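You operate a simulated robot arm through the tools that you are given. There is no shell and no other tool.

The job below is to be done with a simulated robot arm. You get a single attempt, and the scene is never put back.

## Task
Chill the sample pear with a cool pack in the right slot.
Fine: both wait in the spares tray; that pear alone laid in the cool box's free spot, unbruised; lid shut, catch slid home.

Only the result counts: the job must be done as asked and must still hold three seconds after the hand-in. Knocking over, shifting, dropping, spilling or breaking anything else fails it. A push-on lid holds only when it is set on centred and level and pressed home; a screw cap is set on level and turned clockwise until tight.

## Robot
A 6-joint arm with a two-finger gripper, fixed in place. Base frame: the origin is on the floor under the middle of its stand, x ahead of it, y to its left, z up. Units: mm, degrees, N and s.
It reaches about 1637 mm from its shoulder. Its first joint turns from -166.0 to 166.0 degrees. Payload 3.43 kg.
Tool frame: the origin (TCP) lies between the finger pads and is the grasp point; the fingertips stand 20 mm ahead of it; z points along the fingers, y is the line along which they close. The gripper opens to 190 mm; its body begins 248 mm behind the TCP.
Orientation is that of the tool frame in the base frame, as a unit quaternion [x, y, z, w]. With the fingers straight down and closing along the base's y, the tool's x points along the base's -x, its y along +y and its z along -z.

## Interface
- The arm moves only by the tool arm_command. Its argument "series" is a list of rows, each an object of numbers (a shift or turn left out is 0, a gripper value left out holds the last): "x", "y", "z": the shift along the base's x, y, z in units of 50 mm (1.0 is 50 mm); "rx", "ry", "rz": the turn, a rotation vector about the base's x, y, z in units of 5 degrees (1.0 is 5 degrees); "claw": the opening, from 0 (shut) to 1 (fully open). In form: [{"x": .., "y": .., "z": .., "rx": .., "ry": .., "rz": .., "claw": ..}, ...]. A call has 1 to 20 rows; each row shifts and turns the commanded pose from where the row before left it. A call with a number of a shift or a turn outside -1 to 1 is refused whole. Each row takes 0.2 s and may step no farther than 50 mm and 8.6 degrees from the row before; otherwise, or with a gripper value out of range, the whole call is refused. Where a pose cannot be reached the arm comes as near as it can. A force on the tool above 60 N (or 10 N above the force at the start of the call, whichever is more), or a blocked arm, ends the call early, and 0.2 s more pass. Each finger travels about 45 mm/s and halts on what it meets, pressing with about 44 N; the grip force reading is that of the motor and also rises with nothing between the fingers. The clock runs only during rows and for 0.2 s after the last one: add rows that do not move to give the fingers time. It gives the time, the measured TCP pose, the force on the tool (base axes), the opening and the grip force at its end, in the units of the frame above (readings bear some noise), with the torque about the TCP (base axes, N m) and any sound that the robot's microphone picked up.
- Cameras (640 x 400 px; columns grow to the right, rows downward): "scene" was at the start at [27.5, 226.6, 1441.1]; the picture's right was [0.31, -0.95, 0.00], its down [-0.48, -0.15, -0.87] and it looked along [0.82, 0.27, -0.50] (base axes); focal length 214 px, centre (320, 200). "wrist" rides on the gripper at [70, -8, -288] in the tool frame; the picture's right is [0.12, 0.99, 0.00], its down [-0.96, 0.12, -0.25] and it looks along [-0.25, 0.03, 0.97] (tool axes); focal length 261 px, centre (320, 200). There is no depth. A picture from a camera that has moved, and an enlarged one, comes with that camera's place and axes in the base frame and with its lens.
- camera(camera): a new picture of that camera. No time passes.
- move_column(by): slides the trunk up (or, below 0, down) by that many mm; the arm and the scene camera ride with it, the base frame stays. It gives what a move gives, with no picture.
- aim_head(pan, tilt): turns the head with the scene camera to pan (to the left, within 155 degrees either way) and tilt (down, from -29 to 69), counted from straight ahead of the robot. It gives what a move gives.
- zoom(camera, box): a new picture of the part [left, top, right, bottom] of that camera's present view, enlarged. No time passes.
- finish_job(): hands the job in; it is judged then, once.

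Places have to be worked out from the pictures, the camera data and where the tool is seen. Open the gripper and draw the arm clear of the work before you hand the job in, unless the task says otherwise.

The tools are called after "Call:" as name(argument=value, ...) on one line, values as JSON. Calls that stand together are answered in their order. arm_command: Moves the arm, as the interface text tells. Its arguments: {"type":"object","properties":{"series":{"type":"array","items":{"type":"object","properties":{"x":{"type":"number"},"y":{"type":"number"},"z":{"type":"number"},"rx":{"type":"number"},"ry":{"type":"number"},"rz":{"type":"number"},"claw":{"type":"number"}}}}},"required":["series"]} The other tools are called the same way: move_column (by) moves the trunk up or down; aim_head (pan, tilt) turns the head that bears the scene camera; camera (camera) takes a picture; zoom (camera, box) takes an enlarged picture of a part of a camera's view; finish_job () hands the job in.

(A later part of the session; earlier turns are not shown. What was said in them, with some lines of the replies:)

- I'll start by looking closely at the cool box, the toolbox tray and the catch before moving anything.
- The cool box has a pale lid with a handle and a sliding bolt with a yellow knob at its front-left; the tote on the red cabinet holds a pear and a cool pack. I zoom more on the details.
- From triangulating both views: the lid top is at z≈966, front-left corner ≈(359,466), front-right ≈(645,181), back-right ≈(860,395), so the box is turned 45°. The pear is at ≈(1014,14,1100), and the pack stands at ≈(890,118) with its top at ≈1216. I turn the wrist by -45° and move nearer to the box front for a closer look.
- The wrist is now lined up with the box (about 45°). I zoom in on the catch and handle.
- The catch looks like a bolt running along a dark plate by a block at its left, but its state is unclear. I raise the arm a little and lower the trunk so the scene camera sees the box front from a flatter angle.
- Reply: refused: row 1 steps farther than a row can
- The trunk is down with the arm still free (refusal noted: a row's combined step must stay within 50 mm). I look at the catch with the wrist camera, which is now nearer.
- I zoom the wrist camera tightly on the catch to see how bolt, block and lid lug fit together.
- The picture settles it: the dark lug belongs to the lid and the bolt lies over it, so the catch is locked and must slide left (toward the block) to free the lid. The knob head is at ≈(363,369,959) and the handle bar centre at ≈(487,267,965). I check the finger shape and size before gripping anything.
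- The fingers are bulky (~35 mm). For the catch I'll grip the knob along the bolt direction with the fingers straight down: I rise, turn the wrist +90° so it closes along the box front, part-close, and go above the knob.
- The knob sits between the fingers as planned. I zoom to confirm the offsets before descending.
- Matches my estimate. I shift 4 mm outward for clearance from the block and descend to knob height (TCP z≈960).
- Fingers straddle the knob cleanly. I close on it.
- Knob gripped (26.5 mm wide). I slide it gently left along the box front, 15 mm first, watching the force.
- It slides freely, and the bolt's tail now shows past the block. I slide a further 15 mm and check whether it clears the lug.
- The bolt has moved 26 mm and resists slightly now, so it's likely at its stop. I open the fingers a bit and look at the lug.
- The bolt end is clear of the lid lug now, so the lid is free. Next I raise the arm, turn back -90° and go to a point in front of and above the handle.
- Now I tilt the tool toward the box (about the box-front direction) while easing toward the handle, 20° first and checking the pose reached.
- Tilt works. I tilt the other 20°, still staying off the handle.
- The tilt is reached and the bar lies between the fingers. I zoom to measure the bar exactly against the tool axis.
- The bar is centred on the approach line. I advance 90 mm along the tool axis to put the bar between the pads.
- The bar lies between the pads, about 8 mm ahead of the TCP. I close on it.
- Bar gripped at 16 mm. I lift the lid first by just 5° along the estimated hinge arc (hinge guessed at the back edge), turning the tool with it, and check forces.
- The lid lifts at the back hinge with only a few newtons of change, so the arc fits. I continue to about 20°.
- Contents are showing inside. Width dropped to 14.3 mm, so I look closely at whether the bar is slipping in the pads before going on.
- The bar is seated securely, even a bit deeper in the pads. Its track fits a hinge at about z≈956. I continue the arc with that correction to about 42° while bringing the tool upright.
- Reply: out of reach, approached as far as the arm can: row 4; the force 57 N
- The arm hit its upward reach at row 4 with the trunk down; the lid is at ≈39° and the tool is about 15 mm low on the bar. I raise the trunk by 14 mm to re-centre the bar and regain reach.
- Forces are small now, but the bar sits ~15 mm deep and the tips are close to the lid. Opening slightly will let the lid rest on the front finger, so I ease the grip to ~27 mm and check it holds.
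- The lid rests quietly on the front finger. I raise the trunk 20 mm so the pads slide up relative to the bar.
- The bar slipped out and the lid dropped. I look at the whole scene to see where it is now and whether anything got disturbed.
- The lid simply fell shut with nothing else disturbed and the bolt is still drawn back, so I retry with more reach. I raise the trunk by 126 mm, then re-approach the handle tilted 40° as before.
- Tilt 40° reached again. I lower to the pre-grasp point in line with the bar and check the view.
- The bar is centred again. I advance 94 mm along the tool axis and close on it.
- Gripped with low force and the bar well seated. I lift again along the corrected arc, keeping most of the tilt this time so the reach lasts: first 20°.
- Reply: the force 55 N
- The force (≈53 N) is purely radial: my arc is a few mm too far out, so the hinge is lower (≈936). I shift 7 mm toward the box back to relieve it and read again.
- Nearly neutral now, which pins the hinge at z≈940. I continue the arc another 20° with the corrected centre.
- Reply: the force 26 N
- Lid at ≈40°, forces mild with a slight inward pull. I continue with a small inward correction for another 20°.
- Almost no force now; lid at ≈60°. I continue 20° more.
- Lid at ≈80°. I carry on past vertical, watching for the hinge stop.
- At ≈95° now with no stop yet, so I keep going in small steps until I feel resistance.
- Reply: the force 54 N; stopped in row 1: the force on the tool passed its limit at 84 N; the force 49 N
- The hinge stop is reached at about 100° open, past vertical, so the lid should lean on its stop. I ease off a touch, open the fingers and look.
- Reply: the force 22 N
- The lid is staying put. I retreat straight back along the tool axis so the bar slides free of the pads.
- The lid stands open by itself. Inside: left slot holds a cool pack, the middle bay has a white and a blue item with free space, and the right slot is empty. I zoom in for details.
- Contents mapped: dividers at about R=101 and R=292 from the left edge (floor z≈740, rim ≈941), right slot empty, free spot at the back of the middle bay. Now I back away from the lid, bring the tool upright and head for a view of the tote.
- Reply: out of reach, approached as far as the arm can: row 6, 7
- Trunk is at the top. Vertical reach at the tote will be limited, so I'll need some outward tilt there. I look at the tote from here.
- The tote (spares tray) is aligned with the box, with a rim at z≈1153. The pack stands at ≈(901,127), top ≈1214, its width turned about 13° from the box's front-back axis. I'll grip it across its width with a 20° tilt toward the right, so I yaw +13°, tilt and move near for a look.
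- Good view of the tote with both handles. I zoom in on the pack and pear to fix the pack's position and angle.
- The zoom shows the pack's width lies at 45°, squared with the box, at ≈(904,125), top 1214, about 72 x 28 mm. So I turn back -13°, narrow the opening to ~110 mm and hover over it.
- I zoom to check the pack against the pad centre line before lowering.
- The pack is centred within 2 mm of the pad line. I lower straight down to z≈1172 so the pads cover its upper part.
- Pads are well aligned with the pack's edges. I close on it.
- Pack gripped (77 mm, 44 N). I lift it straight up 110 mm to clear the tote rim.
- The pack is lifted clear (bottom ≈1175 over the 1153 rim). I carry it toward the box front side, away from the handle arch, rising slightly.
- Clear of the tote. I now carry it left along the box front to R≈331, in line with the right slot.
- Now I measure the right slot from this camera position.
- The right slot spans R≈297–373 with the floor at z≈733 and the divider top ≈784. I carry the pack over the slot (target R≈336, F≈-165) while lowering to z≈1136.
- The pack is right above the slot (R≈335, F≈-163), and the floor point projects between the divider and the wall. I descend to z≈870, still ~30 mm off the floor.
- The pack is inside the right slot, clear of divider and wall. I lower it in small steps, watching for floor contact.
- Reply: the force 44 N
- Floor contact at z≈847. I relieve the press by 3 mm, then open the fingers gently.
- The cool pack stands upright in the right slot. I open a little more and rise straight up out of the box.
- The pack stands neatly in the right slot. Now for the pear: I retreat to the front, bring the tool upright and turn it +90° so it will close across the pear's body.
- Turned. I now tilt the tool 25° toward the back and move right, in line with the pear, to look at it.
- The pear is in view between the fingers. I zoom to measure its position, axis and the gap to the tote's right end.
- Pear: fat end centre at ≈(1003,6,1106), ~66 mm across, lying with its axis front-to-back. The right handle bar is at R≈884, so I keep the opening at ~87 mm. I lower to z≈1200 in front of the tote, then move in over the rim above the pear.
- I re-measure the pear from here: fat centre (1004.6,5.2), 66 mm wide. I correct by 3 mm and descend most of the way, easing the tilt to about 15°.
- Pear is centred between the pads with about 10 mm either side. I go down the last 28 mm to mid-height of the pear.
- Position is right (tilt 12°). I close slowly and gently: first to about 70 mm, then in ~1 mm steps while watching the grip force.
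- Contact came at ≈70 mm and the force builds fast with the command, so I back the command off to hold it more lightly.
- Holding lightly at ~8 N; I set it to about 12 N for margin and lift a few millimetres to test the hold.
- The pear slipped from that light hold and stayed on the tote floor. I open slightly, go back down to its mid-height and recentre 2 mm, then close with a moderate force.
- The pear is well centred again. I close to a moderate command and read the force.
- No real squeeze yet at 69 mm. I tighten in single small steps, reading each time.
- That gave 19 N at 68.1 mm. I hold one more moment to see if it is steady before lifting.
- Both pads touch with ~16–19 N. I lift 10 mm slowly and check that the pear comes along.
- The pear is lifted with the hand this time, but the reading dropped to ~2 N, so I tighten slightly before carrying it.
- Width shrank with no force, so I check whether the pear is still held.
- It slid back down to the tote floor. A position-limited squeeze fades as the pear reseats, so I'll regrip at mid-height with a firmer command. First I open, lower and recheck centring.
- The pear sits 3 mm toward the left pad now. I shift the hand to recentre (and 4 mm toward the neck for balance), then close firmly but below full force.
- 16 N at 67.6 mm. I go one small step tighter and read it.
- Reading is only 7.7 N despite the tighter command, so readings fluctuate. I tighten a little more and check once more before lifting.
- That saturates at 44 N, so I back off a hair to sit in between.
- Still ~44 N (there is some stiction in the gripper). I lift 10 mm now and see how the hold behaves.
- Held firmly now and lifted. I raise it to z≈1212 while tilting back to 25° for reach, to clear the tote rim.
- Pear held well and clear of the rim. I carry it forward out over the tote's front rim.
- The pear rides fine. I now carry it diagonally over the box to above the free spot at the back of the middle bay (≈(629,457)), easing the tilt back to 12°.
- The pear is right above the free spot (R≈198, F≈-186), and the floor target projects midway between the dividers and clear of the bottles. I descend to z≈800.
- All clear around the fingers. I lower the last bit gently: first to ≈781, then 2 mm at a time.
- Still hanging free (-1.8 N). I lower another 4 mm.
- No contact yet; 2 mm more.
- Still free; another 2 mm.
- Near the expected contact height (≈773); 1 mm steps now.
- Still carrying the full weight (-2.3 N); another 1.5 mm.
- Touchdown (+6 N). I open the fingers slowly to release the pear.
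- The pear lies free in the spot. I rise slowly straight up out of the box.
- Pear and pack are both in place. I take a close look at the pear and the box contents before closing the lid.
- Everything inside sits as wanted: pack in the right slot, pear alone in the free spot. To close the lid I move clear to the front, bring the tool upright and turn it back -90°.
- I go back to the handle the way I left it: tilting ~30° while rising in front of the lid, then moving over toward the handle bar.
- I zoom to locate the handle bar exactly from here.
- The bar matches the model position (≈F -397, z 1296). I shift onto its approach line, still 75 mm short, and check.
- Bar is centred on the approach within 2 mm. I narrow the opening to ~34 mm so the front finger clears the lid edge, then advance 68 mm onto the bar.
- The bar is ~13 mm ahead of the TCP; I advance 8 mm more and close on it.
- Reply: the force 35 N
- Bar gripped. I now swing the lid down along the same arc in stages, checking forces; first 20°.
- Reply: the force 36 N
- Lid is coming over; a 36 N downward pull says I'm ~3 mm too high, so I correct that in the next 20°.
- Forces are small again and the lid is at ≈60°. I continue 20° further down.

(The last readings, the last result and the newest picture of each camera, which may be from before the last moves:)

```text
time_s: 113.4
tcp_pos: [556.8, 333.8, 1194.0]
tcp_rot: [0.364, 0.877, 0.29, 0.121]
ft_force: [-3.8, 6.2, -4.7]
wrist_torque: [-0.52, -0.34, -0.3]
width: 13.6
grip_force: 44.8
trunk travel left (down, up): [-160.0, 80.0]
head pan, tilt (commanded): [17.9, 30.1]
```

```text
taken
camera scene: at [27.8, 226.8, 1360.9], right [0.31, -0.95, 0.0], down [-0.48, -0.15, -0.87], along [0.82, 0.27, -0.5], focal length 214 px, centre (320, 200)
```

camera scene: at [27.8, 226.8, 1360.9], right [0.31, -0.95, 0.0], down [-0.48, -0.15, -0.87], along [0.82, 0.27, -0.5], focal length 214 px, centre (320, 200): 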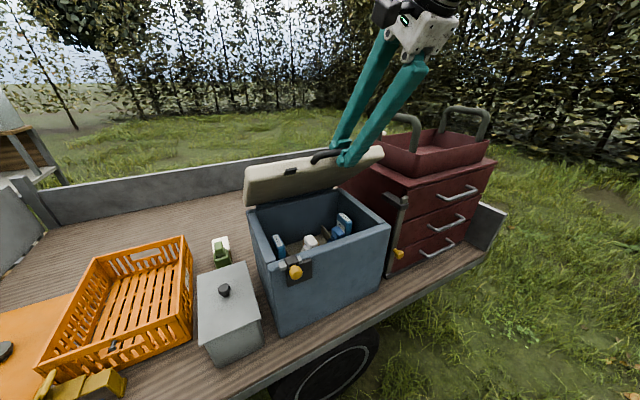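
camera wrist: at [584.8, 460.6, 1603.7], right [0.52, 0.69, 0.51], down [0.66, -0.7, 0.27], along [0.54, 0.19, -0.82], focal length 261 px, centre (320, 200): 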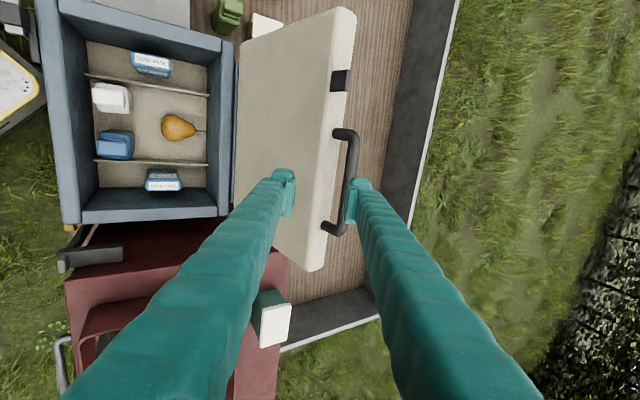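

The lid is at ≈40° with tiny forces. Next 20° down.

Call:
arm_command(series=[{"x": -0.2955, "y": -0.2955, "z": -0.482, "rx": 0.07, "ry": -0.07}, {"x": -0.2644, "y": -0.2644, "z": -0.518, "rx": 0.07, "ry": -0.07}, {"x": -0.2305, "y": -0.2305, "z": -0.546, "rx": 0.07, "ry": -0.07}, {"x": -0.198, "y": -0.198, "z": -0.574, "rx": 0.07, "ry": -0.07}])

Call:
zoom(camera="scene", box=[230, 130, 420, 290])

```text
time_s: 114.4
tcp_pos: [507.6, 283.9, 1086.0]
tcp_rot: [0.361, 0.872, 0.306, 0.126]
ft_force: [25.5, 11.4, -13.6]
wrist_torque: [0.31, 0.19, 0.52]
width: 13.5
grip_force: 45.5
trunk travel left (down, up): [-160.0, 80.0]
head pan, tilt (commanded): [17.9, 30.1]
```

```text
2.50 times, centred on (325, 210) of scene
camera zoom: at [29.1, 227.1, 1360.7], right [0.31, -0.95, 0.0], down [-0.48, -0.15, -0.86], along [0.82, 0.27, -0.5], focal length 536 px, centre (308, 175)
```

zoom: 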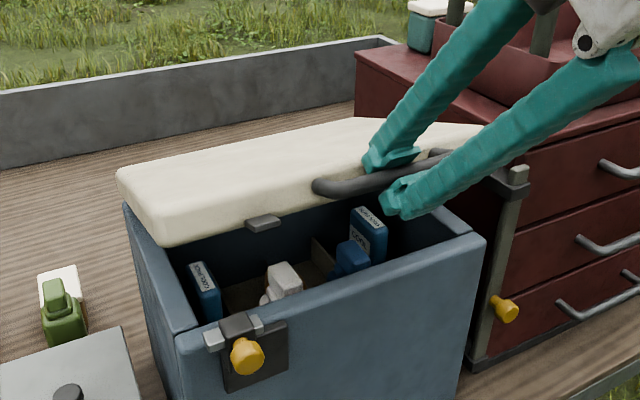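

Lid at ≈20°; I ease 3 mm inward and go down another 15°, leaving the last bit for small steps.

Call:
arm_command(series=[{"x": -0.1216, "y": -0.1216, "z": -0.62, "rx": 0.07, "ry": -0.07}, {"x": -0.1244, "y": -0.1244, "z": -0.612, "rx": 0.07, "ry": -0.07}, {"x": -0.085, "y": -0.085, "z": -0.626, "rx": 0.07, "ry": -0.07}])

Call:
zoom(camera="scene", box=[230, 140, 420, 300])

```text
time_s: 115.2
tcp_pos: [489.2, 267.0, 994.9]
tcp_rot: [0.359, 0.868, 0.316, 0.132]
ft_force: [-0.2, -42.3, 1.3]
wrist_torque: [-0.05, -0.03, -0.12]
width: 13.5
grip_force: 44.9
trunk travel left (down, up): [-160.0, 80.0]
head pan, tilt (commanded): [17.9, 30.1]
```

```text
2.50 times, centred on (325, 220) of scene
camera zoom: at [27.8, 224.5, 1361.5], right [0.31, -0.95, 0.0], down [-0.48, -0.15, -0.87], along [0.82, 0.26, -0.5], focal length 536 px, centre (308, 150)
```

zoom: 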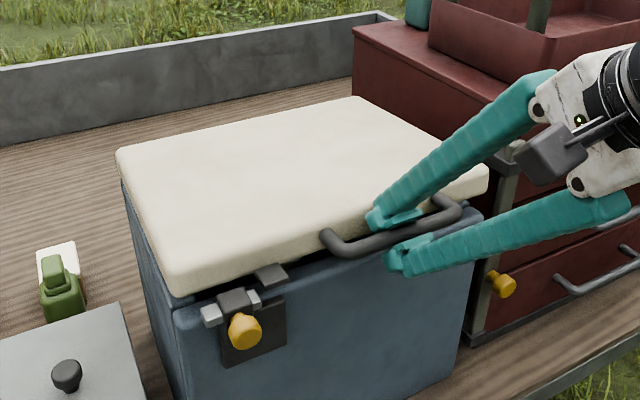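

Nearly shut (≈4°). I relieve the sideways load by about 2–3 mm and lower further in small steps.

Call:
arm_command(series=[{"x": -0.01, "y": -0.07, "z": -0.1}, {"x": -0.02, "y": -0.02, "z": -0.15}, {"x": -0.02, "y": -0.02, "z": -0.1}])

Call:
zoom(camera="scene", box=[230, 170, 350, 270])

```text
time_s: 116.0
tcp_pos: [487.3, 265.9, 978.2]
tcp_rot: [0.359, 0.868, 0.316, 0.131]
ft_force: [4.3, 38.6, -5.6]
wrist_torque: [0.3, 0.4, 0.46]
width: 13.3
grip_force: 45.0
trunk travel left (down, up): [-160.0, 80.0]
head pan, tilt (commanded): [17.9, 30.1]
```

```text
4.00 times, centred on (290, 220) of scene
camera zoom: at [26.7, 228.1, 1360.7], right [0.31, -0.95, 0.0], down [-0.48, -0.16, -0.87], along [0.82, 0.27, -0.5], focal length 858 px, centre (440, 120)
```

zoom: 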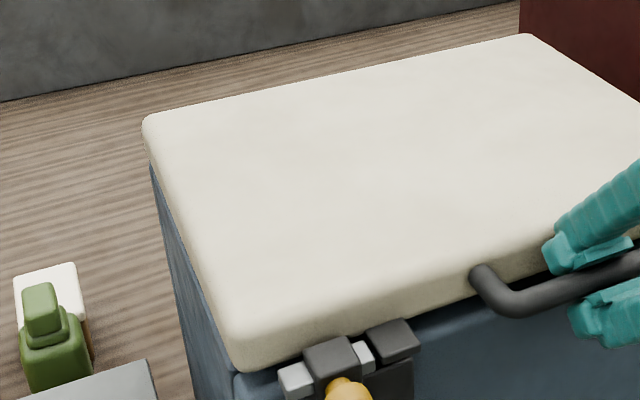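

Over-corrected; half of that shift back, and lower the last centimetre.

Call:
arm_command(series=[{"y": 0.05, "z": -0.08}, {"x": -0.005, "y": -0.005, "z": -0.08}])

Call:
zoom(camera="scene", box=[255, 230, 335, 290])

```text
time_s: 116.6
tcp_pos: [486.7, 264.0, 969.3]
tcp_rot: [0.36, 0.868, 0.315, 0.131]
ft_force: [-15.9, 12.0, -3.7]
wrist_torque: [-0.02, 0.04, 0.05]
width: 13.4
grip_force: 45.2
trunk travel left (down, up): [-160.0, 80.0]
head pan, tilt (commanded): [17.9, 30.1]
```

```text
6.67 times, centred on (295, 260) of scene
camera zoom: at [26.9, 226.9, 1361.0], right [0.31, -0.95, 0.0], down [-0.48, -0.15, -0.87], along [0.82, 0.27, -0.5], focal length 1430 px, centre (487, -200)
```

zoom: 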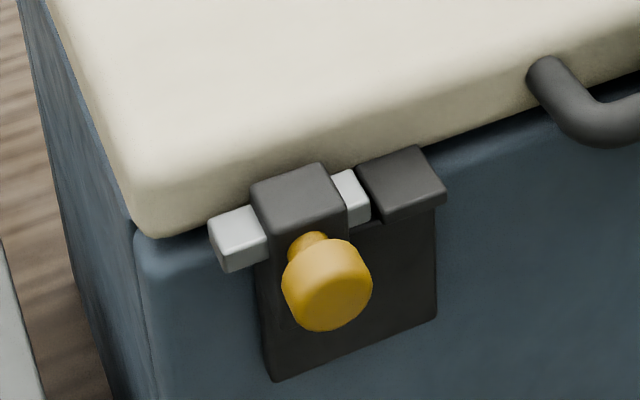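

The lug is nearly level with the bolt; I lower a few more mm until the lid seats.

Call:
arm_command(series=[{"z": -0.05}, {"z": -0.05}])

Call:
zoom(camera="scene", box=[255, 230, 335, 290])

```text
time_s: 117.2
tcp_pos: [487.4, 265.3, 965.8]
tcp_rot: [0.359, 0.868, 0.316, 0.131]
ft_force: [-27.0, -4.3, -1.3]
wrist_torque: [-0.13, -0.13, -0.32]
width: 13.4
grip_force: 45.3
trunk travel left (down, up): [-160.0, 80.0]
head pan, tilt (commanded): [17.9, 30.1]
```

```text
6.67 times, centred on (295, 260) of scene
camera zoom: at [26.6, 226.2, 1361.1], right [0.31, -0.95, 0.0], down [-0.48, -0.15, -0.87], along [0.82, 0.27, -0.5], focal length 1430 px, centre (487, -200)
```

zoom: 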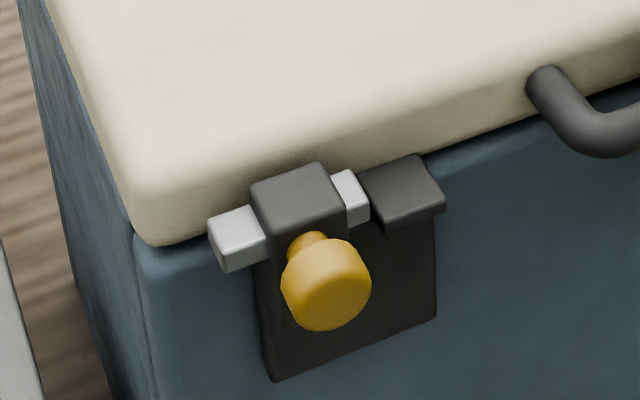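

Still settling; a few more mm until I feel the seat.

Call:
arm_command(series=[{"x": -0.02, "y": -0.02, "z": -0.05}, {"z": -0.05}])

Call:
zoom(camera="scene", box=[255, 230, 335, 290])

```text
time_s: 117.8
tcp_pos: [487.8, 264.9, 963.2]
tcp_rot: [0.36, 0.867, 0.317, 0.134]
ft_force: [-21.6, 11.9, 31.1]
wrist_torque: [0.0, 0.09, -0.14]
width: 13.3
grip_force: 45.2
trunk travel left (down, up): [-160.0, 80.0]
head pan, tilt (commanded): [17.9, 30.1]
```

```text
6.67 times, centred on (295, 260) of scene
camera zoom: at [25.9, 226.5, 1361.6], right [0.31, -0.95, 0.0], down [-0.48, -0.15, -0.87], along [0.82, 0.27, -0.5], focal length 1430 px, centre (487, -200)
```

zoom: 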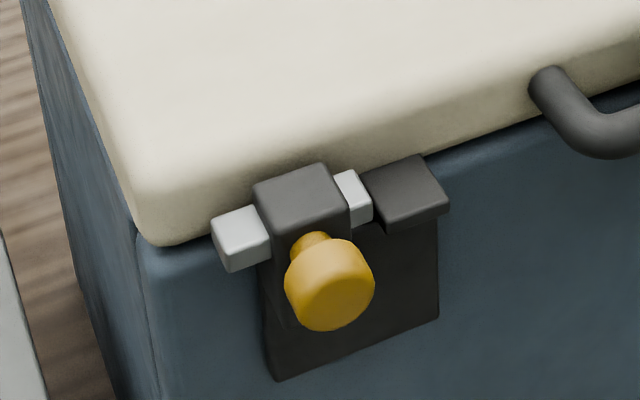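

Seated: +31 N upward. I ease 1.5 mm, open the fingers and back off along the tool axis.

Call:
arm_command(series=[{"z": 0.03}, {"claw": 0.25}, {"claw": 0.3}, {"claw": 0.35}, {"claw": 0.35}, {"x": -0.136, "y": -0.136, "z": 0.23}, {"x": -0.273, "y": -0.273, "z": 0.46}, {"x": -0.273, "y": -0.273, "z": 0.46}, {"x": -0.273, "y": -0.273, "z": 0.46}, {"x": -0.2, "y": -0.2, "z": 0.5}])

Call:
camera(camera="scene")

Call:
zoom(camera="scene", box=[255, 230, 335, 290])

```text
time_s: 118.9
tcp_pos: [485.1, 259.8, 958.6]
tcp_rot: [0.359, 0.868, 0.315, 0.132]
ft_force: [-24.4, -76.5, 5.8]
wrist_torque: [2.22, -0.86, -1.68]
width: 40.0
grip_force: 0.0
trunk travel left (down, up): [-160.0, 80.0]
head pan, tilt (commanded): [17.9, 30.1]
stopped in row 5: the force on the tool passed its limit at 66 N (the readings are from after the stop); the commanded pose is now the measured one
```

```text
taken
camera scene: at [27.2, 223.0, 1361.8], right [0.3, -0.95, 0.0], down [-0.48, -0.15, -0.87], along [0.83, 0.26, -0.5], focal length 214 px, centre (320, 200)
```

scene: 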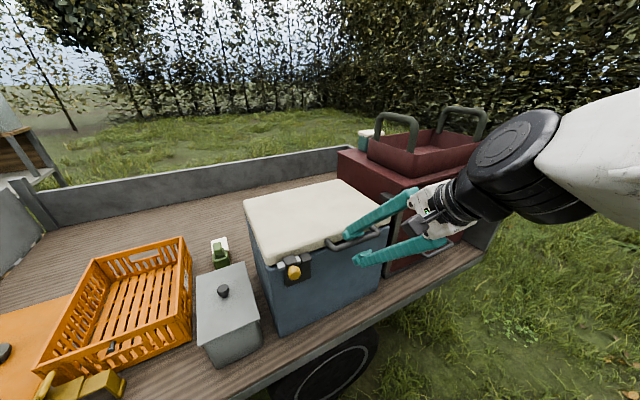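

```text
6.67 times, centred on (295, 260) of scene
camera zoom: at [27.2, 223.0, 1361.8], right [0.3, -0.95, 0.0], down [-0.48, -0.15, -0.87], along [0.83, 0.26, -0.5], focal length 1430 px, centre (487, -200)
```

zoom: 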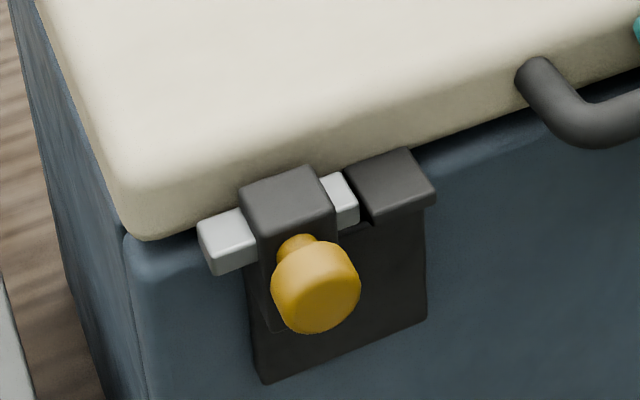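

Opening pressed the upper finger against the lid's edge. I close a little to relieve it, then back straight out.

Call:
arm_command(series=[{"claw": 0.14}, {"claw": 0.13}])

Call:
zoom(camera="wrist", box=[240, 110, 400, 260])

Call:
zoom(camera="scene", box=[310, 180, 410, 270])

```text
time_s: 119.5
tcp_pos: [486.1, 264.3, 959.8]
tcp_rot: [0.358, 0.869, 0.315, 0.132]
ft_force: [-0.5, 0.3, -0.7]
wrist_torque: [-0.03, -0.05, -0.03]
width: 24.6
grip_force: 0.1
trunk travel left (down, up): [-160.0, 80.0]
head pan, tilt (commanded): [17.9, 30.1]
```

```text
2.67 times, centred on (320, 185) of wrist
camera zoom: at [302.1, 178.4, 1175.2], right [0.45, 0.62, 0.64], down [0.63, -0.73, 0.26], along [0.63, 0.28, -0.72], focal length 695 px, centre (320, 240)
```

zoom: 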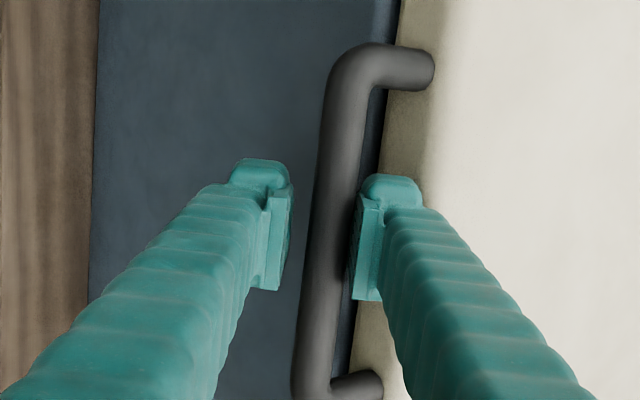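

```text
4.44 times, centred on (360, 225) of scene
camera zoom: at [27.1, 226.3, 1361.0], right [0.31, -0.95, 0.0], down [-0.48, -0.16, -0.87], along [0.82, 0.27, -0.5], focal length 953 px, centre (142, 89)
```

zoom: 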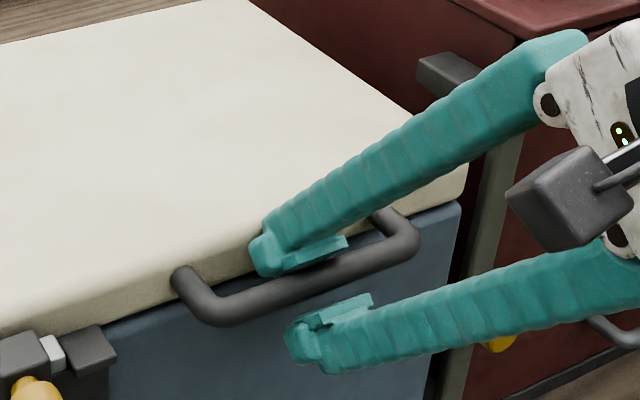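

Forces are zero. I back out along the tool axis in small steps.

Call:
arm_command(series=[{"x": -0.136, "y": -0.136, "z": 0.23}, {"x": -0.136, "y": -0.136, "z": 0.23}, {"x": -0.2, "y": -0.2, "z": 0.34}, {"x": -0.273, "y": -0.273, "z": 0.46}, {"x": -0.273, "y": -0.273, "z": 0.46}, {"x": -0.2, "y": -0.2, "z": 0.5}])

Call:
camera(camera="scene")

Call:
zoom(camera="scene", box=[255, 230, 335, 290])

```text
time_s: 120.9
tcp_pos: [424.8, 203.7, 1071.8]
tcp_rot: [0.358, 0.869, 0.316, 0.13]
ft_force: [0.0, 0.5, 0.2]
wrist_torque: [0.07, 0.06, 0.07]
width: 24.6
grip_force: 0.0
trunk travel left (down, up): [-160.0, 80.0]
head pan, tilt (commanded): [17.9, 30.1]
```

```text
taken
camera scene: at [27.7, 226.1, 1361.1], right [0.31, -0.95, 0.0], down [-0.48, -0.15, -0.87], along [0.82, 0.27, -0.5], focal length 214 px, centre (320, 200)
```

scene: 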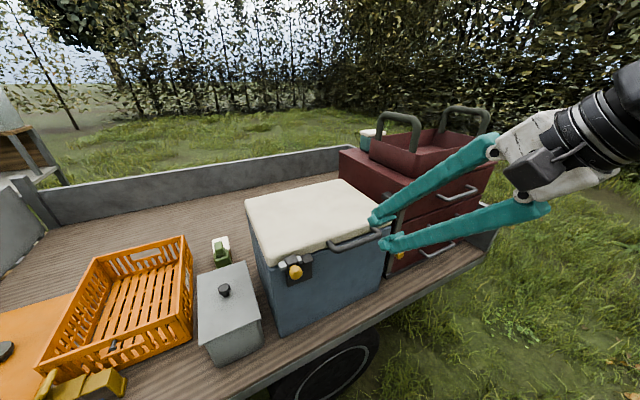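

```text
6.67 times, centred on (295, 260) of scene
camera zoom: at [27.7, 226.1, 1361.1], right [0.31, -0.95, 0.0], down [-0.48, -0.15, -0.87], along [0.82, 0.27, -0.5], focal length 1430 px, centre (487, -200)
```

zoom: 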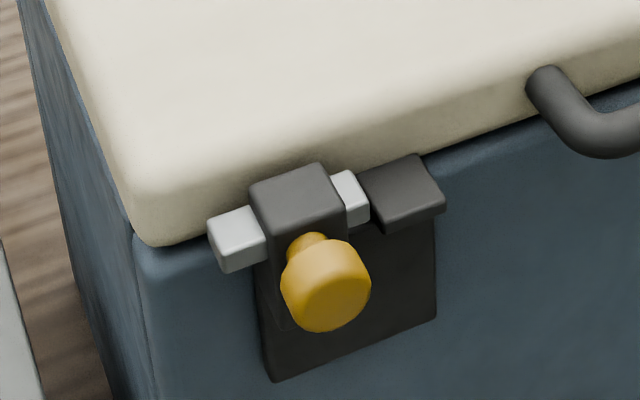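

The lid is shut and the box hasn't moved. Now the catch: I bring the tool upright, turn +90° and go above the knob at ≈(337,385).

Call:
arm_command(series=[{"z": 0.2, "rx": -0.707, "ry": 0.707, "claw": 0.4}, {"z": 0.2, "rx": -0.707, "ry": 0.707}, {"z": 0.2, "rx": -0.707, "ry": 0.707}, {"z": 0.2, "rx": -0.707, "ry": 0.707}, {"z": 0.2, "rx": -0.707, "ry": 0.707}, {"z": 0.2, "rx": -0.707, "ry": 0.707}, {"z": 0.2, "rx": -0.707, "ry": 0.707}, {"z": 0.2, "rx": -0.707, "ry": 0.707}])

Call:
arm_command(series=[{"x": -0.097, "y": 0.2015, "rz": 1}, {"x": -0.097, "y": 0.2015, "rz": 1}, {"x": -0.097, "y": 0.2015, "rz": 1}, {"x": -0.097, "y": 0.2015, "rz": 1}, {"x": -0.097, "y": 0.2015, "rz": 1}, {"x": -0.097, "y": 0.2015, "rz": 1}, {"x": -0.097, "y": 0.2015, "rz": 1}, {"x": -0.097, "y": 0.2015, "rz": 1}, {"x": -0.097, "y": 0.2015, "rz": 1}, {"x": -0.097, "y": 0.2015, "rz": 1}, {"x": -0.097, "y": 0.2015, "rz": 1}, {"x": -0.097, "y": 0.2015, "rz": 1}, {"x": -0.097, "y": 0.2015, "rz": 1}, {"x": -0.097, "y": 0.2015, "rz": 1}, {"x": -0.097, "y": 0.2015, "rz": 1}, {"x": -0.097, "y": 0.2015, "rz": 1}, {"x": -0.097, "y": 0.2015, "rz": 1}, {"x": -0.097, "y": 0.2015, "rz": 1}])

Call:
zoom(camera="wrist", box=[250, 140, 390, 240])

```text
time_s: 122.7
tcp_pos: [423.6, 201.7, 1151.6]
tcp_rot: [0.382, 0.924, 0.0, 0.0]
ft_force: [-0.7, -1.0, 1.1]
wrist_torque: [0.12, -0.15, -0.01]
width: 76.2
grip_force: 0.0
trunk travel left (down, up): [-160.0, 80.0]
head pan, tilt (commanded): [17.9, 30.1]
```

```text
time_s: 126.5
tcp_pos: [336.8, 385.5, 1151.1]
tcp_rot: [-0.384, 0.923, -0.001, 0.0]
ft_force: [0.8, 0.0, 0.8]
wrist_torque: [0.04, -0.02, 0.01]
width: 75.8
grip_force: 0.1
trunk travel left (down, up): [-160.0, 80.0]
head pan, tilt (commanded): [17.9, 30.1]
```

```text
4.00 times, centred on (320, 190) of wrist
camera zoom: at [294.4, 329.1, 1439.4], right [-0.79, 0.61, 0.0], down [0.6, 0.76, 0.25], along [0.15, 0.19, -0.97], focal length 1043 px, centre (320, 240)
```

zoom: 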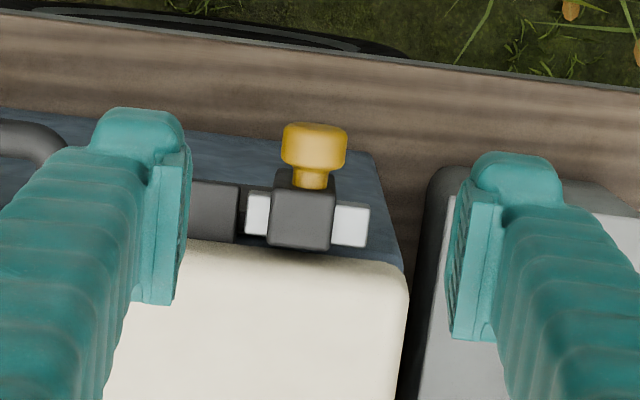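

The knob is between the fingers. A 3 mm shift centres it; then I descend to z≈960.

Call:
arm_command(series=[{"x": 0.06, "z": -0.7}, {"z": -0.8}, {"z": -0.8}, {"z": -0.7}, {"z": -0.5}, {"z": -0.32}])

Call:
zoom(camera="wrist", box=[250, 150, 390, 250])

Call:
zoom(camera="scene", box=[245, 220, 335, 290])

```text
time_s: 127.9
tcp_pos: [339.7, 387.2, 957.5]
tcp_rot: [-0.384, 0.923, 0.0, -0.001]
ft_force: [0.5, -0.2, -0.2]
wrist_torque: [0.02, -0.02, 0.01]
width: 75.9
grip_force: 0.0
trunk travel left (down, up): [-160.0, 80.0]
head pan, tilt (commanded): [17.9, 30.1]
```

```text
4.00 times, centred on (320, 200) of wrist
camera zoom: at [297.0, 330.9, 1246.7], right [-0.79, 0.62, 0.0], down [0.6, 0.76, 0.25], along [0.15, 0.19, -0.97], focal length 1043 px, centre (320, 200)
```

zoom: 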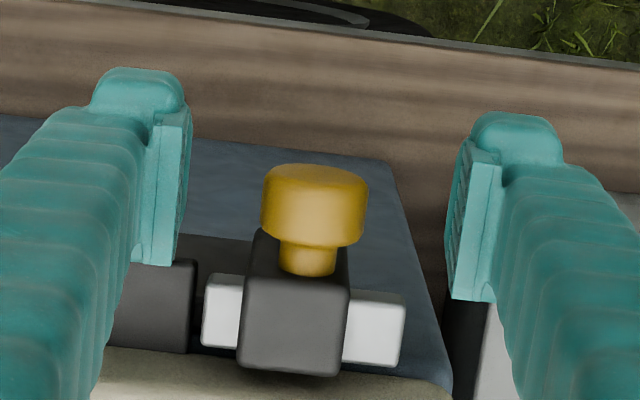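

```text
5.71 times, centred on (290, 255) of scene
camera zoom: at [27.4, 226.4, 1361.1], right [0.31, -0.95, 0.0], down [-0.48, -0.15, -0.87], along [0.82, 0.27, -0.5], focal length 1226 px, centre (491, -114)
```

zoom: 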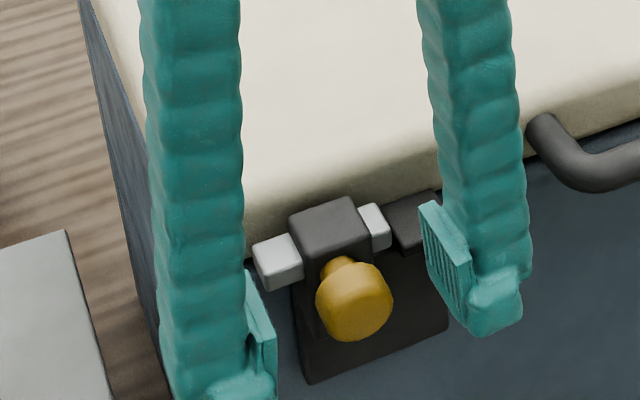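

Fingers straddle the knob with clearance. I close on it.

Call:
arm_command(series=[{"claw": 0.1}, {"claw": 0.1}, {"claw": 0.1}, {"claw": 0.1}])

Call:
zoom(camera="wrist", box=[250, 150, 390, 250])

```text
time_s: 128.9
tcp_pos: [339.1, 384.7, 959.4]
tcp_rot: [-0.384, 0.923, -0.001, 0.0]
ft_force: [4.8, -4.9, -2.9]
wrist_torque: [0.01, -0.04, -0.14]
width: 25.8
grip_force: 34.8
trunk travel left (down, up): [-160.0, 80.0]
head pan, tilt (commanded): [17.9, 30.1]
```

```text
4.00 times, centred on (320, 200) of wrist
camera zoom: at [297.6, 330.5, 1247.0], right [-0.79, 0.62, 0.0], down [0.6, 0.76, 0.25], along [0.15, 0.19, -0.97], focal length 1043 px, centre (320, 200)
```

zoom: 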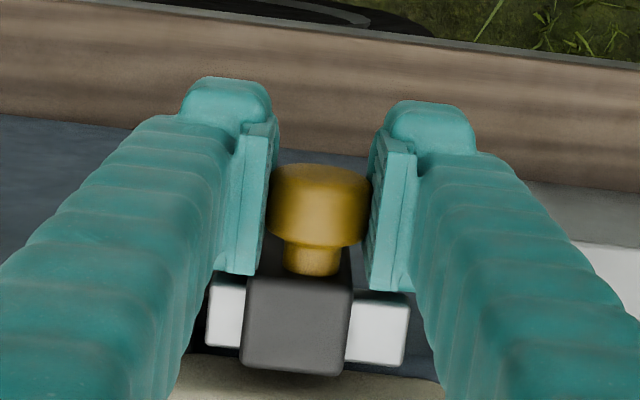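

Knob gripped (25.8 mm). I slide it right along the box front, 14 mm first, reading the force.

Call:
arm_command(series=[{"x": 0.066, "y": -0.066}, {"x": 0.066, "y": -0.066}, {"x": 0.066, "y": -0.066}])

Call:
zoom(camera="wrist", box=[250, 150, 390, 250])

```text
time_s: 129.7
tcp_pos: [350.2, 375.3, 959.3]
tcp_rot: [-0.385, 0.923, -0.001, 0.0]
ft_force: [7.7, 9.1, -12.7]
wrist_torque: [0.21, -0.17, -0.06]
width: 25.7
grip_force: 44.5
trunk travel left (down, up): [-160.0, 80.0]
head pan, tilt (commanded): [17.9, 30.1]
```

```text
4.00 times, centred on (320, 200) of wrist
camera zoom: at [307.3, 320.4, 1247.0], right [-0.79, 0.62, 0.0], down [0.6, 0.76, 0.25], along [0.15, 0.19, -0.97], focal length 1043 px, centre (320, 200)
```

zoom: 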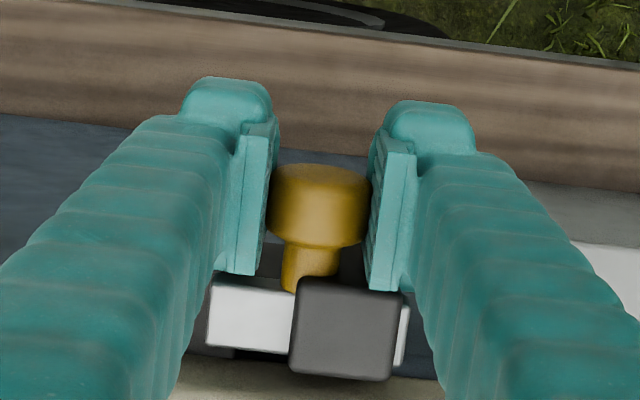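

It slides over the lug freely. I continue to the end of its travel, watching for the stop.

Call:
arm_command(series=[{"x": 0.066, "y": -0.066}, {"x": 0.066, "y": -0.066}, {"x": 0.05, "y": -0.05}])

Call:
zoom(camera="wrist", box=[250, 150, 390, 250])

```text
time_s: 130.5
tcp_pos: [359.8, 367.2, 959.6]
tcp_rot: [-0.383, 0.924, 0.0, -0.001]
ft_force: [7.9, 12.2, -22.1]
wrist_torque: [-0.22, 0.22, -0.17]
width: 25.7
grip_force: 44.7
trunk travel left (down, up): [-160.0, 80.0]
head pan, tilt (commanded): [17.9, 30.1]
```

```text
4.00 times, centred on (320, 200) of wrist
camera zoom: at [316.5, 311.5, 1247.2], right [-0.79, 0.62, 0.0], down [0.6, 0.76, 0.25], along [0.15, 0.19, -0.97], focal length 1043 px, centre (320, 200)
```

zoom: 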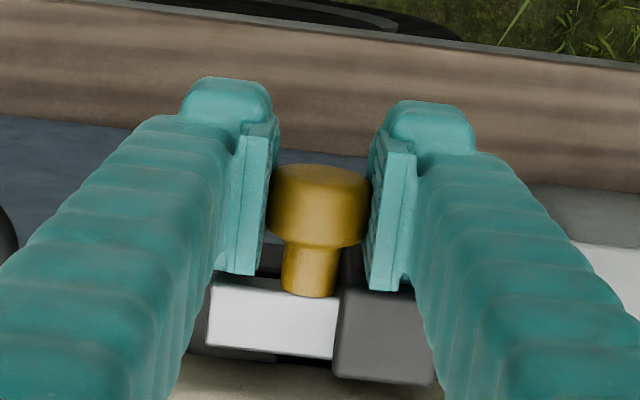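

It's back at about its starting place. I push 3 mm more to confirm it's against its stop.

Call:
arm_command(series=[{"x": 0.03, "y": -0.03}, {"x": 0.02, "y": -0.02}])

Call:
zoom(camera="wrist", box=[250, 150, 390, 250])

```text
time_s: 131.1
tcp_pos: [359.6, 366.5, 960.0]
tcp_rot: [-0.384, 0.923, 0.001, 0.0]
ft_force: [-11.7, 37.5, -29.0]
wrist_torque: [0.11, -0.37, -0.01]
width: 25.6
grip_force: 45.0
trunk travel left (down, up): [-160.0, 80.0]
head pan, tilt (commanded): [17.9, 30.1]
```

```text
4.00 times, centred on (320, 200) of wrist
camera zoom: at [317.5, 310.5, 1247.3], right [-0.79, 0.61, 0.0], down [0.6, 0.76, 0.25], along [0.15, 0.19, -0.97], focal length 1043 px, centre (320, 200)
```

zoom: 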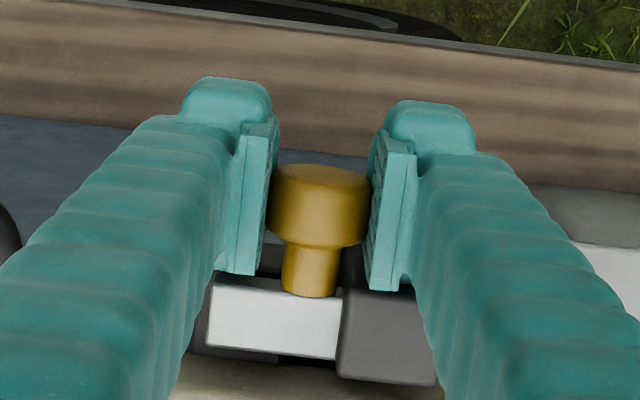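

A firm stop (≈35 N) with no further travel: the catch is home. I ease the push, open the fingers and rise clear.

Call:
arm_command(series=[{"x": -0.035, "y": 0.035}, {"claw": 0.3}, {"claw": 0.4}, {"claw": 0.4}, {"claw": 0.4}])

Call:
zoom(camera="wrist", box=[250, 150, 390, 250])

Call:
zoom(camera="scene", box=[245, 220, 335, 290])

```text
time_s: 132.3
tcp_pos: [357.9, 366.1, 959.2]
tcp_rot: [-0.384, 0.923, -0.001, 0.0]
ft_force: [0.7, -0.6, -0.3]
wrist_torque: [0.05, -0.02, 0.01]
width: 76.2
grip_force: 0.0
trunk travel left (down, up): [-160.0, 80.0]
head pan, tilt (commanded): [17.9, 30.1]
```

```text
4.00 times, centred on (320, 200) of wrist
camera zoom: at [316.0, 309.7, 1247.7], right [-0.79, 0.62, 0.0], down [0.6, 0.76, 0.25], along [0.15, 0.19, -0.97], focal length 1043 px, centre (320, 200)
```

zoom: 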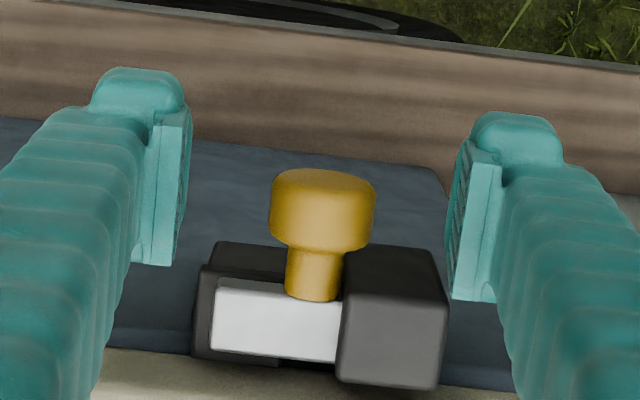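

```text
5.71 times, centred on (290, 255) of scene
camera zoom: at [27.5, 226.6, 1361.1], right [0.31, -0.95, 0.0], down [-0.48, -0.15, -0.87], along [0.82, 0.27, -0.5], focal length 1226 px, centre (491, -114)
```

zoom: 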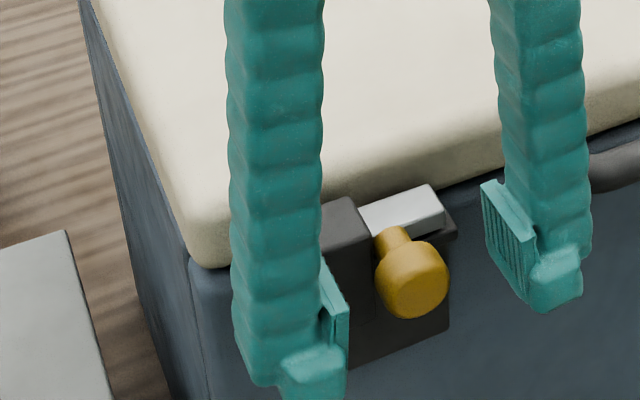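

The bolt lies over the lug just as at the start. I rise straight up and draw the arm clear, then check everything.

Call:
arm_command(series=[{"z": 0.4}, {"z": 0.8}, {"z": 0.9}, {"z": 0.9}, {"z": 0.9}, {"z": 0.9}, {"x": 0.3, "y": -0.8}, {"x": 0.3, "y": -0.9}, {"x": 0.3, "y": -0.9}, {"x": 0.3, "y": -0.9}, {"x": 0.3, "y": -0.9}, {"x": 0.3, "y": -0.9}])

Call:
camera(camera="scene")

Call:
camera(camera="wrist")

Call:
zoom(camera="scene", box=[230, 170, 410, 330])

Call:
zoom(camera="scene", box=[265, 240, 325, 290])

```text
time_s: 134.9
tcp_pos: [448.6, 99.3, 1200.0]
tcp_rot: [-0.385, 0.923, 0.0, 0.0]
ft_force: [-0.3, 0.0, -0.1]
wrist_torque: [-0.06, -0.04, -0.01]
width: 76.3
grip_force: 0.1
trunk travel left (down, up): [-160.0, 80.0]
head pan, tilt (commanded): [17.9, 30.1]
```

```text
taken
camera scene: at [27.4, 226.7, 1361.0], right [0.31, -0.95, 0.0], down [-0.48, -0.15, -0.87], along [0.82, 0.27, -0.5], focal length 214 px, centre (320, 200)
```

scene: 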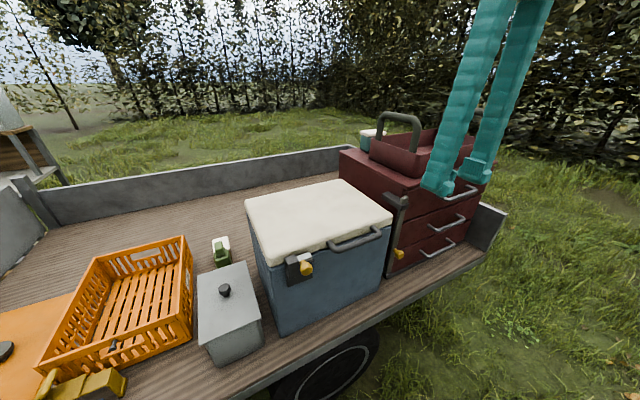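

```text
taken
camera wrist: at [405.2, 43.1, 1488.5], right [-0.79, 0.62, 0.0], down [0.6, 0.76, 0.25], along [0.15, 0.19, -0.97], focal length 261 px, centre (320, 200)
```

wrist: 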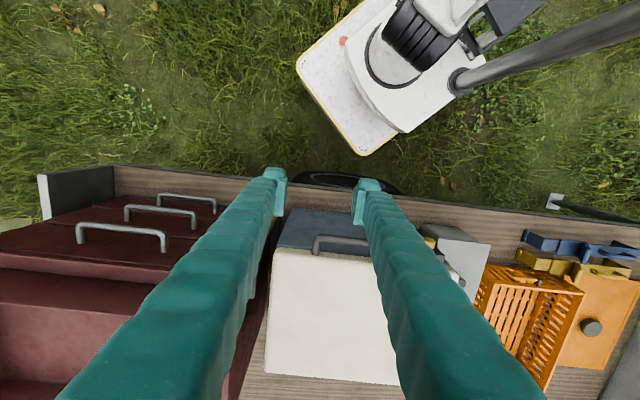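

```text
2.50 times, centred on (320, 250) of scene
camera zoom: at [27.4, 226.7, 1361.0], right [0.31, -0.95, 0.0], down [-0.48, -0.15, -0.87], along [0.82, 0.27, -0.5], focal length 536 px, centre (320, 75)
```

zoom: 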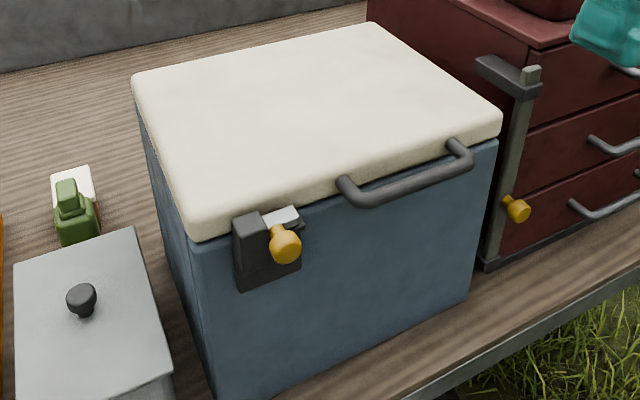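

```text
8.00 times, centred on (295, 265) of scene
camera zoom: at [27.4, 226.7, 1361.0], right [0.31, -0.95, 0.0], down [-0.48, -0.15, -0.87], along [0.82, 0.27, -0.5], focal length 1716 px, centre (520, -320)
```

zoom: 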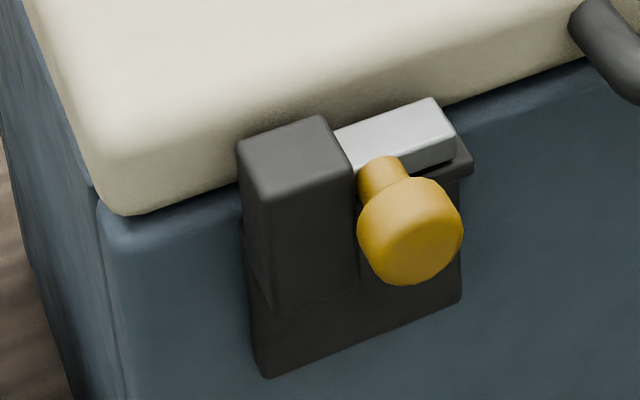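

Lid shut, bolt over the lug. I raise the trunk to its starting height for a like-for-like comparison with the first picture.

Call:
move_column(by=80)

Call:
camera(camera="scene")

Call:
zoom(camera="scene", box=[275, 260, 335, 310])

Call:
zoom(camera="scene", box=[230, 180, 410, 350])

```text
time_s: 136.1
tcp_pos: [447.2, 99.3, 1280.4]
tcp_rot: [-0.384, 0.923, 0.0, -0.001]
ft_force: [-0.2, -0.5, -0.2]
wrist_torque: [0.01, -0.01, 0.0]
width: 76.1
grip_force: 0.1
trunk travel left (down, up): [-240.0, 0.0]
head pan, tilt (commanded): [17.9, 30.1]
```

```text
taken
camera scene: at [27.5, 226.5, 1441.0], right [0.31, -0.95, 0.0], down [-0.48, -0.15, -0.87], along [0.82, 0.27, -0.5], focal length 214 px, centre (320, 200)
```

scene: 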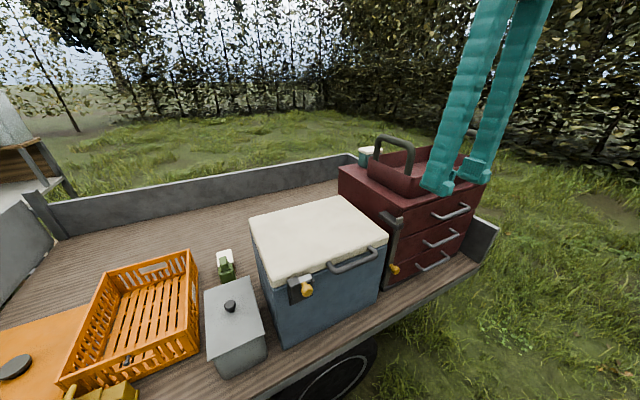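

```text
8.00 times, centred on (305, 285) of scene
camera zoom: at [27.5, 226.5, 1441.0], right [0.31, -0.95, 0.0], down [-0.48, -0.15, -0.87], along [0.82, 0.27, -0.5], focal length 1716 px, centre (440, -480)
```

zoom: 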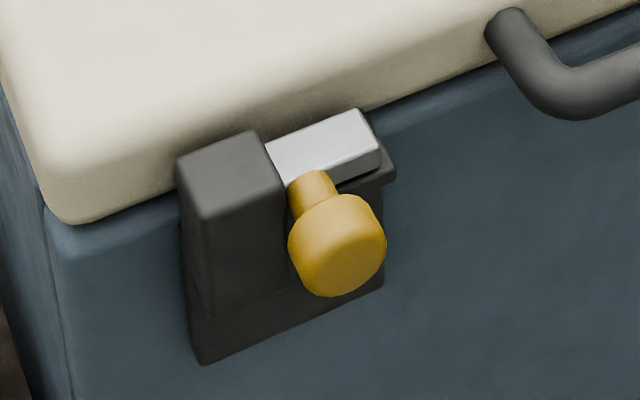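

```text
2.35 times, centred on (320, 265) of scene
camera zoom: at [27.5, 226.5, 1441.0], right [0.31, -0.95, 0.0], down [-0.48, -0.15, -0.87], along [0.82, 0.27, -0.5], focal length 505 px, centre (320, 47)
```

zoom: 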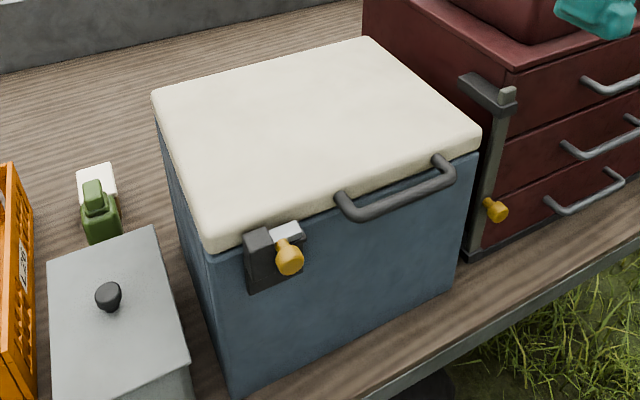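

Box, lid, catch and the neighbours match the first picture exactly. I open the gripper fully, let things settle, and then hand in.

Call:
arm_command(series=[{"z": 0.5, "claw": 1.0}, {"z": 0.5}, {}, {}, {}, {}])

```text
time_s: 137.4
tcp_pos: [449.3, 98.9, 1330.7]
tcp_rot: [-0.384, 0.923, 0.0, -0.001]
ft_force: [0.0, 0.5, -0.7]
wrist_torque: [-0.05, 0.02, -0.03]
width: 190.2
grip_force: 0.1
trunk travel left (down, up): [-240.0, 0.0]
head pan, tilt (commanded): [17.9, 30.1]
```

The arm is clear and the gripper open. Pack in the right slot, pear in the free spot, lid shut and catch home, so I hand the job in.

Call:
finish_job()

```text
The job is handed in.
```

The job is handed in: the pear is in the cool box's free spot with a cool pack in the right slot, the lid is shut and the catch is home. Whether the pear counts as unbruised is the one thing I couldn't confirm.

- **Cool pack:** it came from the spares tray and stands upright in the right slot.
- **Pear:** it came from the spares tray and lies alone at the back of the middle bay. The last close-up before I shut the lid showed no marks on it. A lighter grip let it slip about 10 mm back onto the tray floor. I then carried it at the gripper's full 44 N, so a low bruise limit could fail it.
- **Lid:** it is closed and seated. On the first try it slipped from the gripper and fell shut from about 40°. That was before the pear or pack went in. The pictures afterwards showed nothing disturbed.
- **Catch:** the bolt is slid home against its stop, over the lid's lug, as it was at the start.
- **Surroundings:** a final picture from the starting camera position shows the box and the items around it where they began. The arm is drawn clear with the gripper open.
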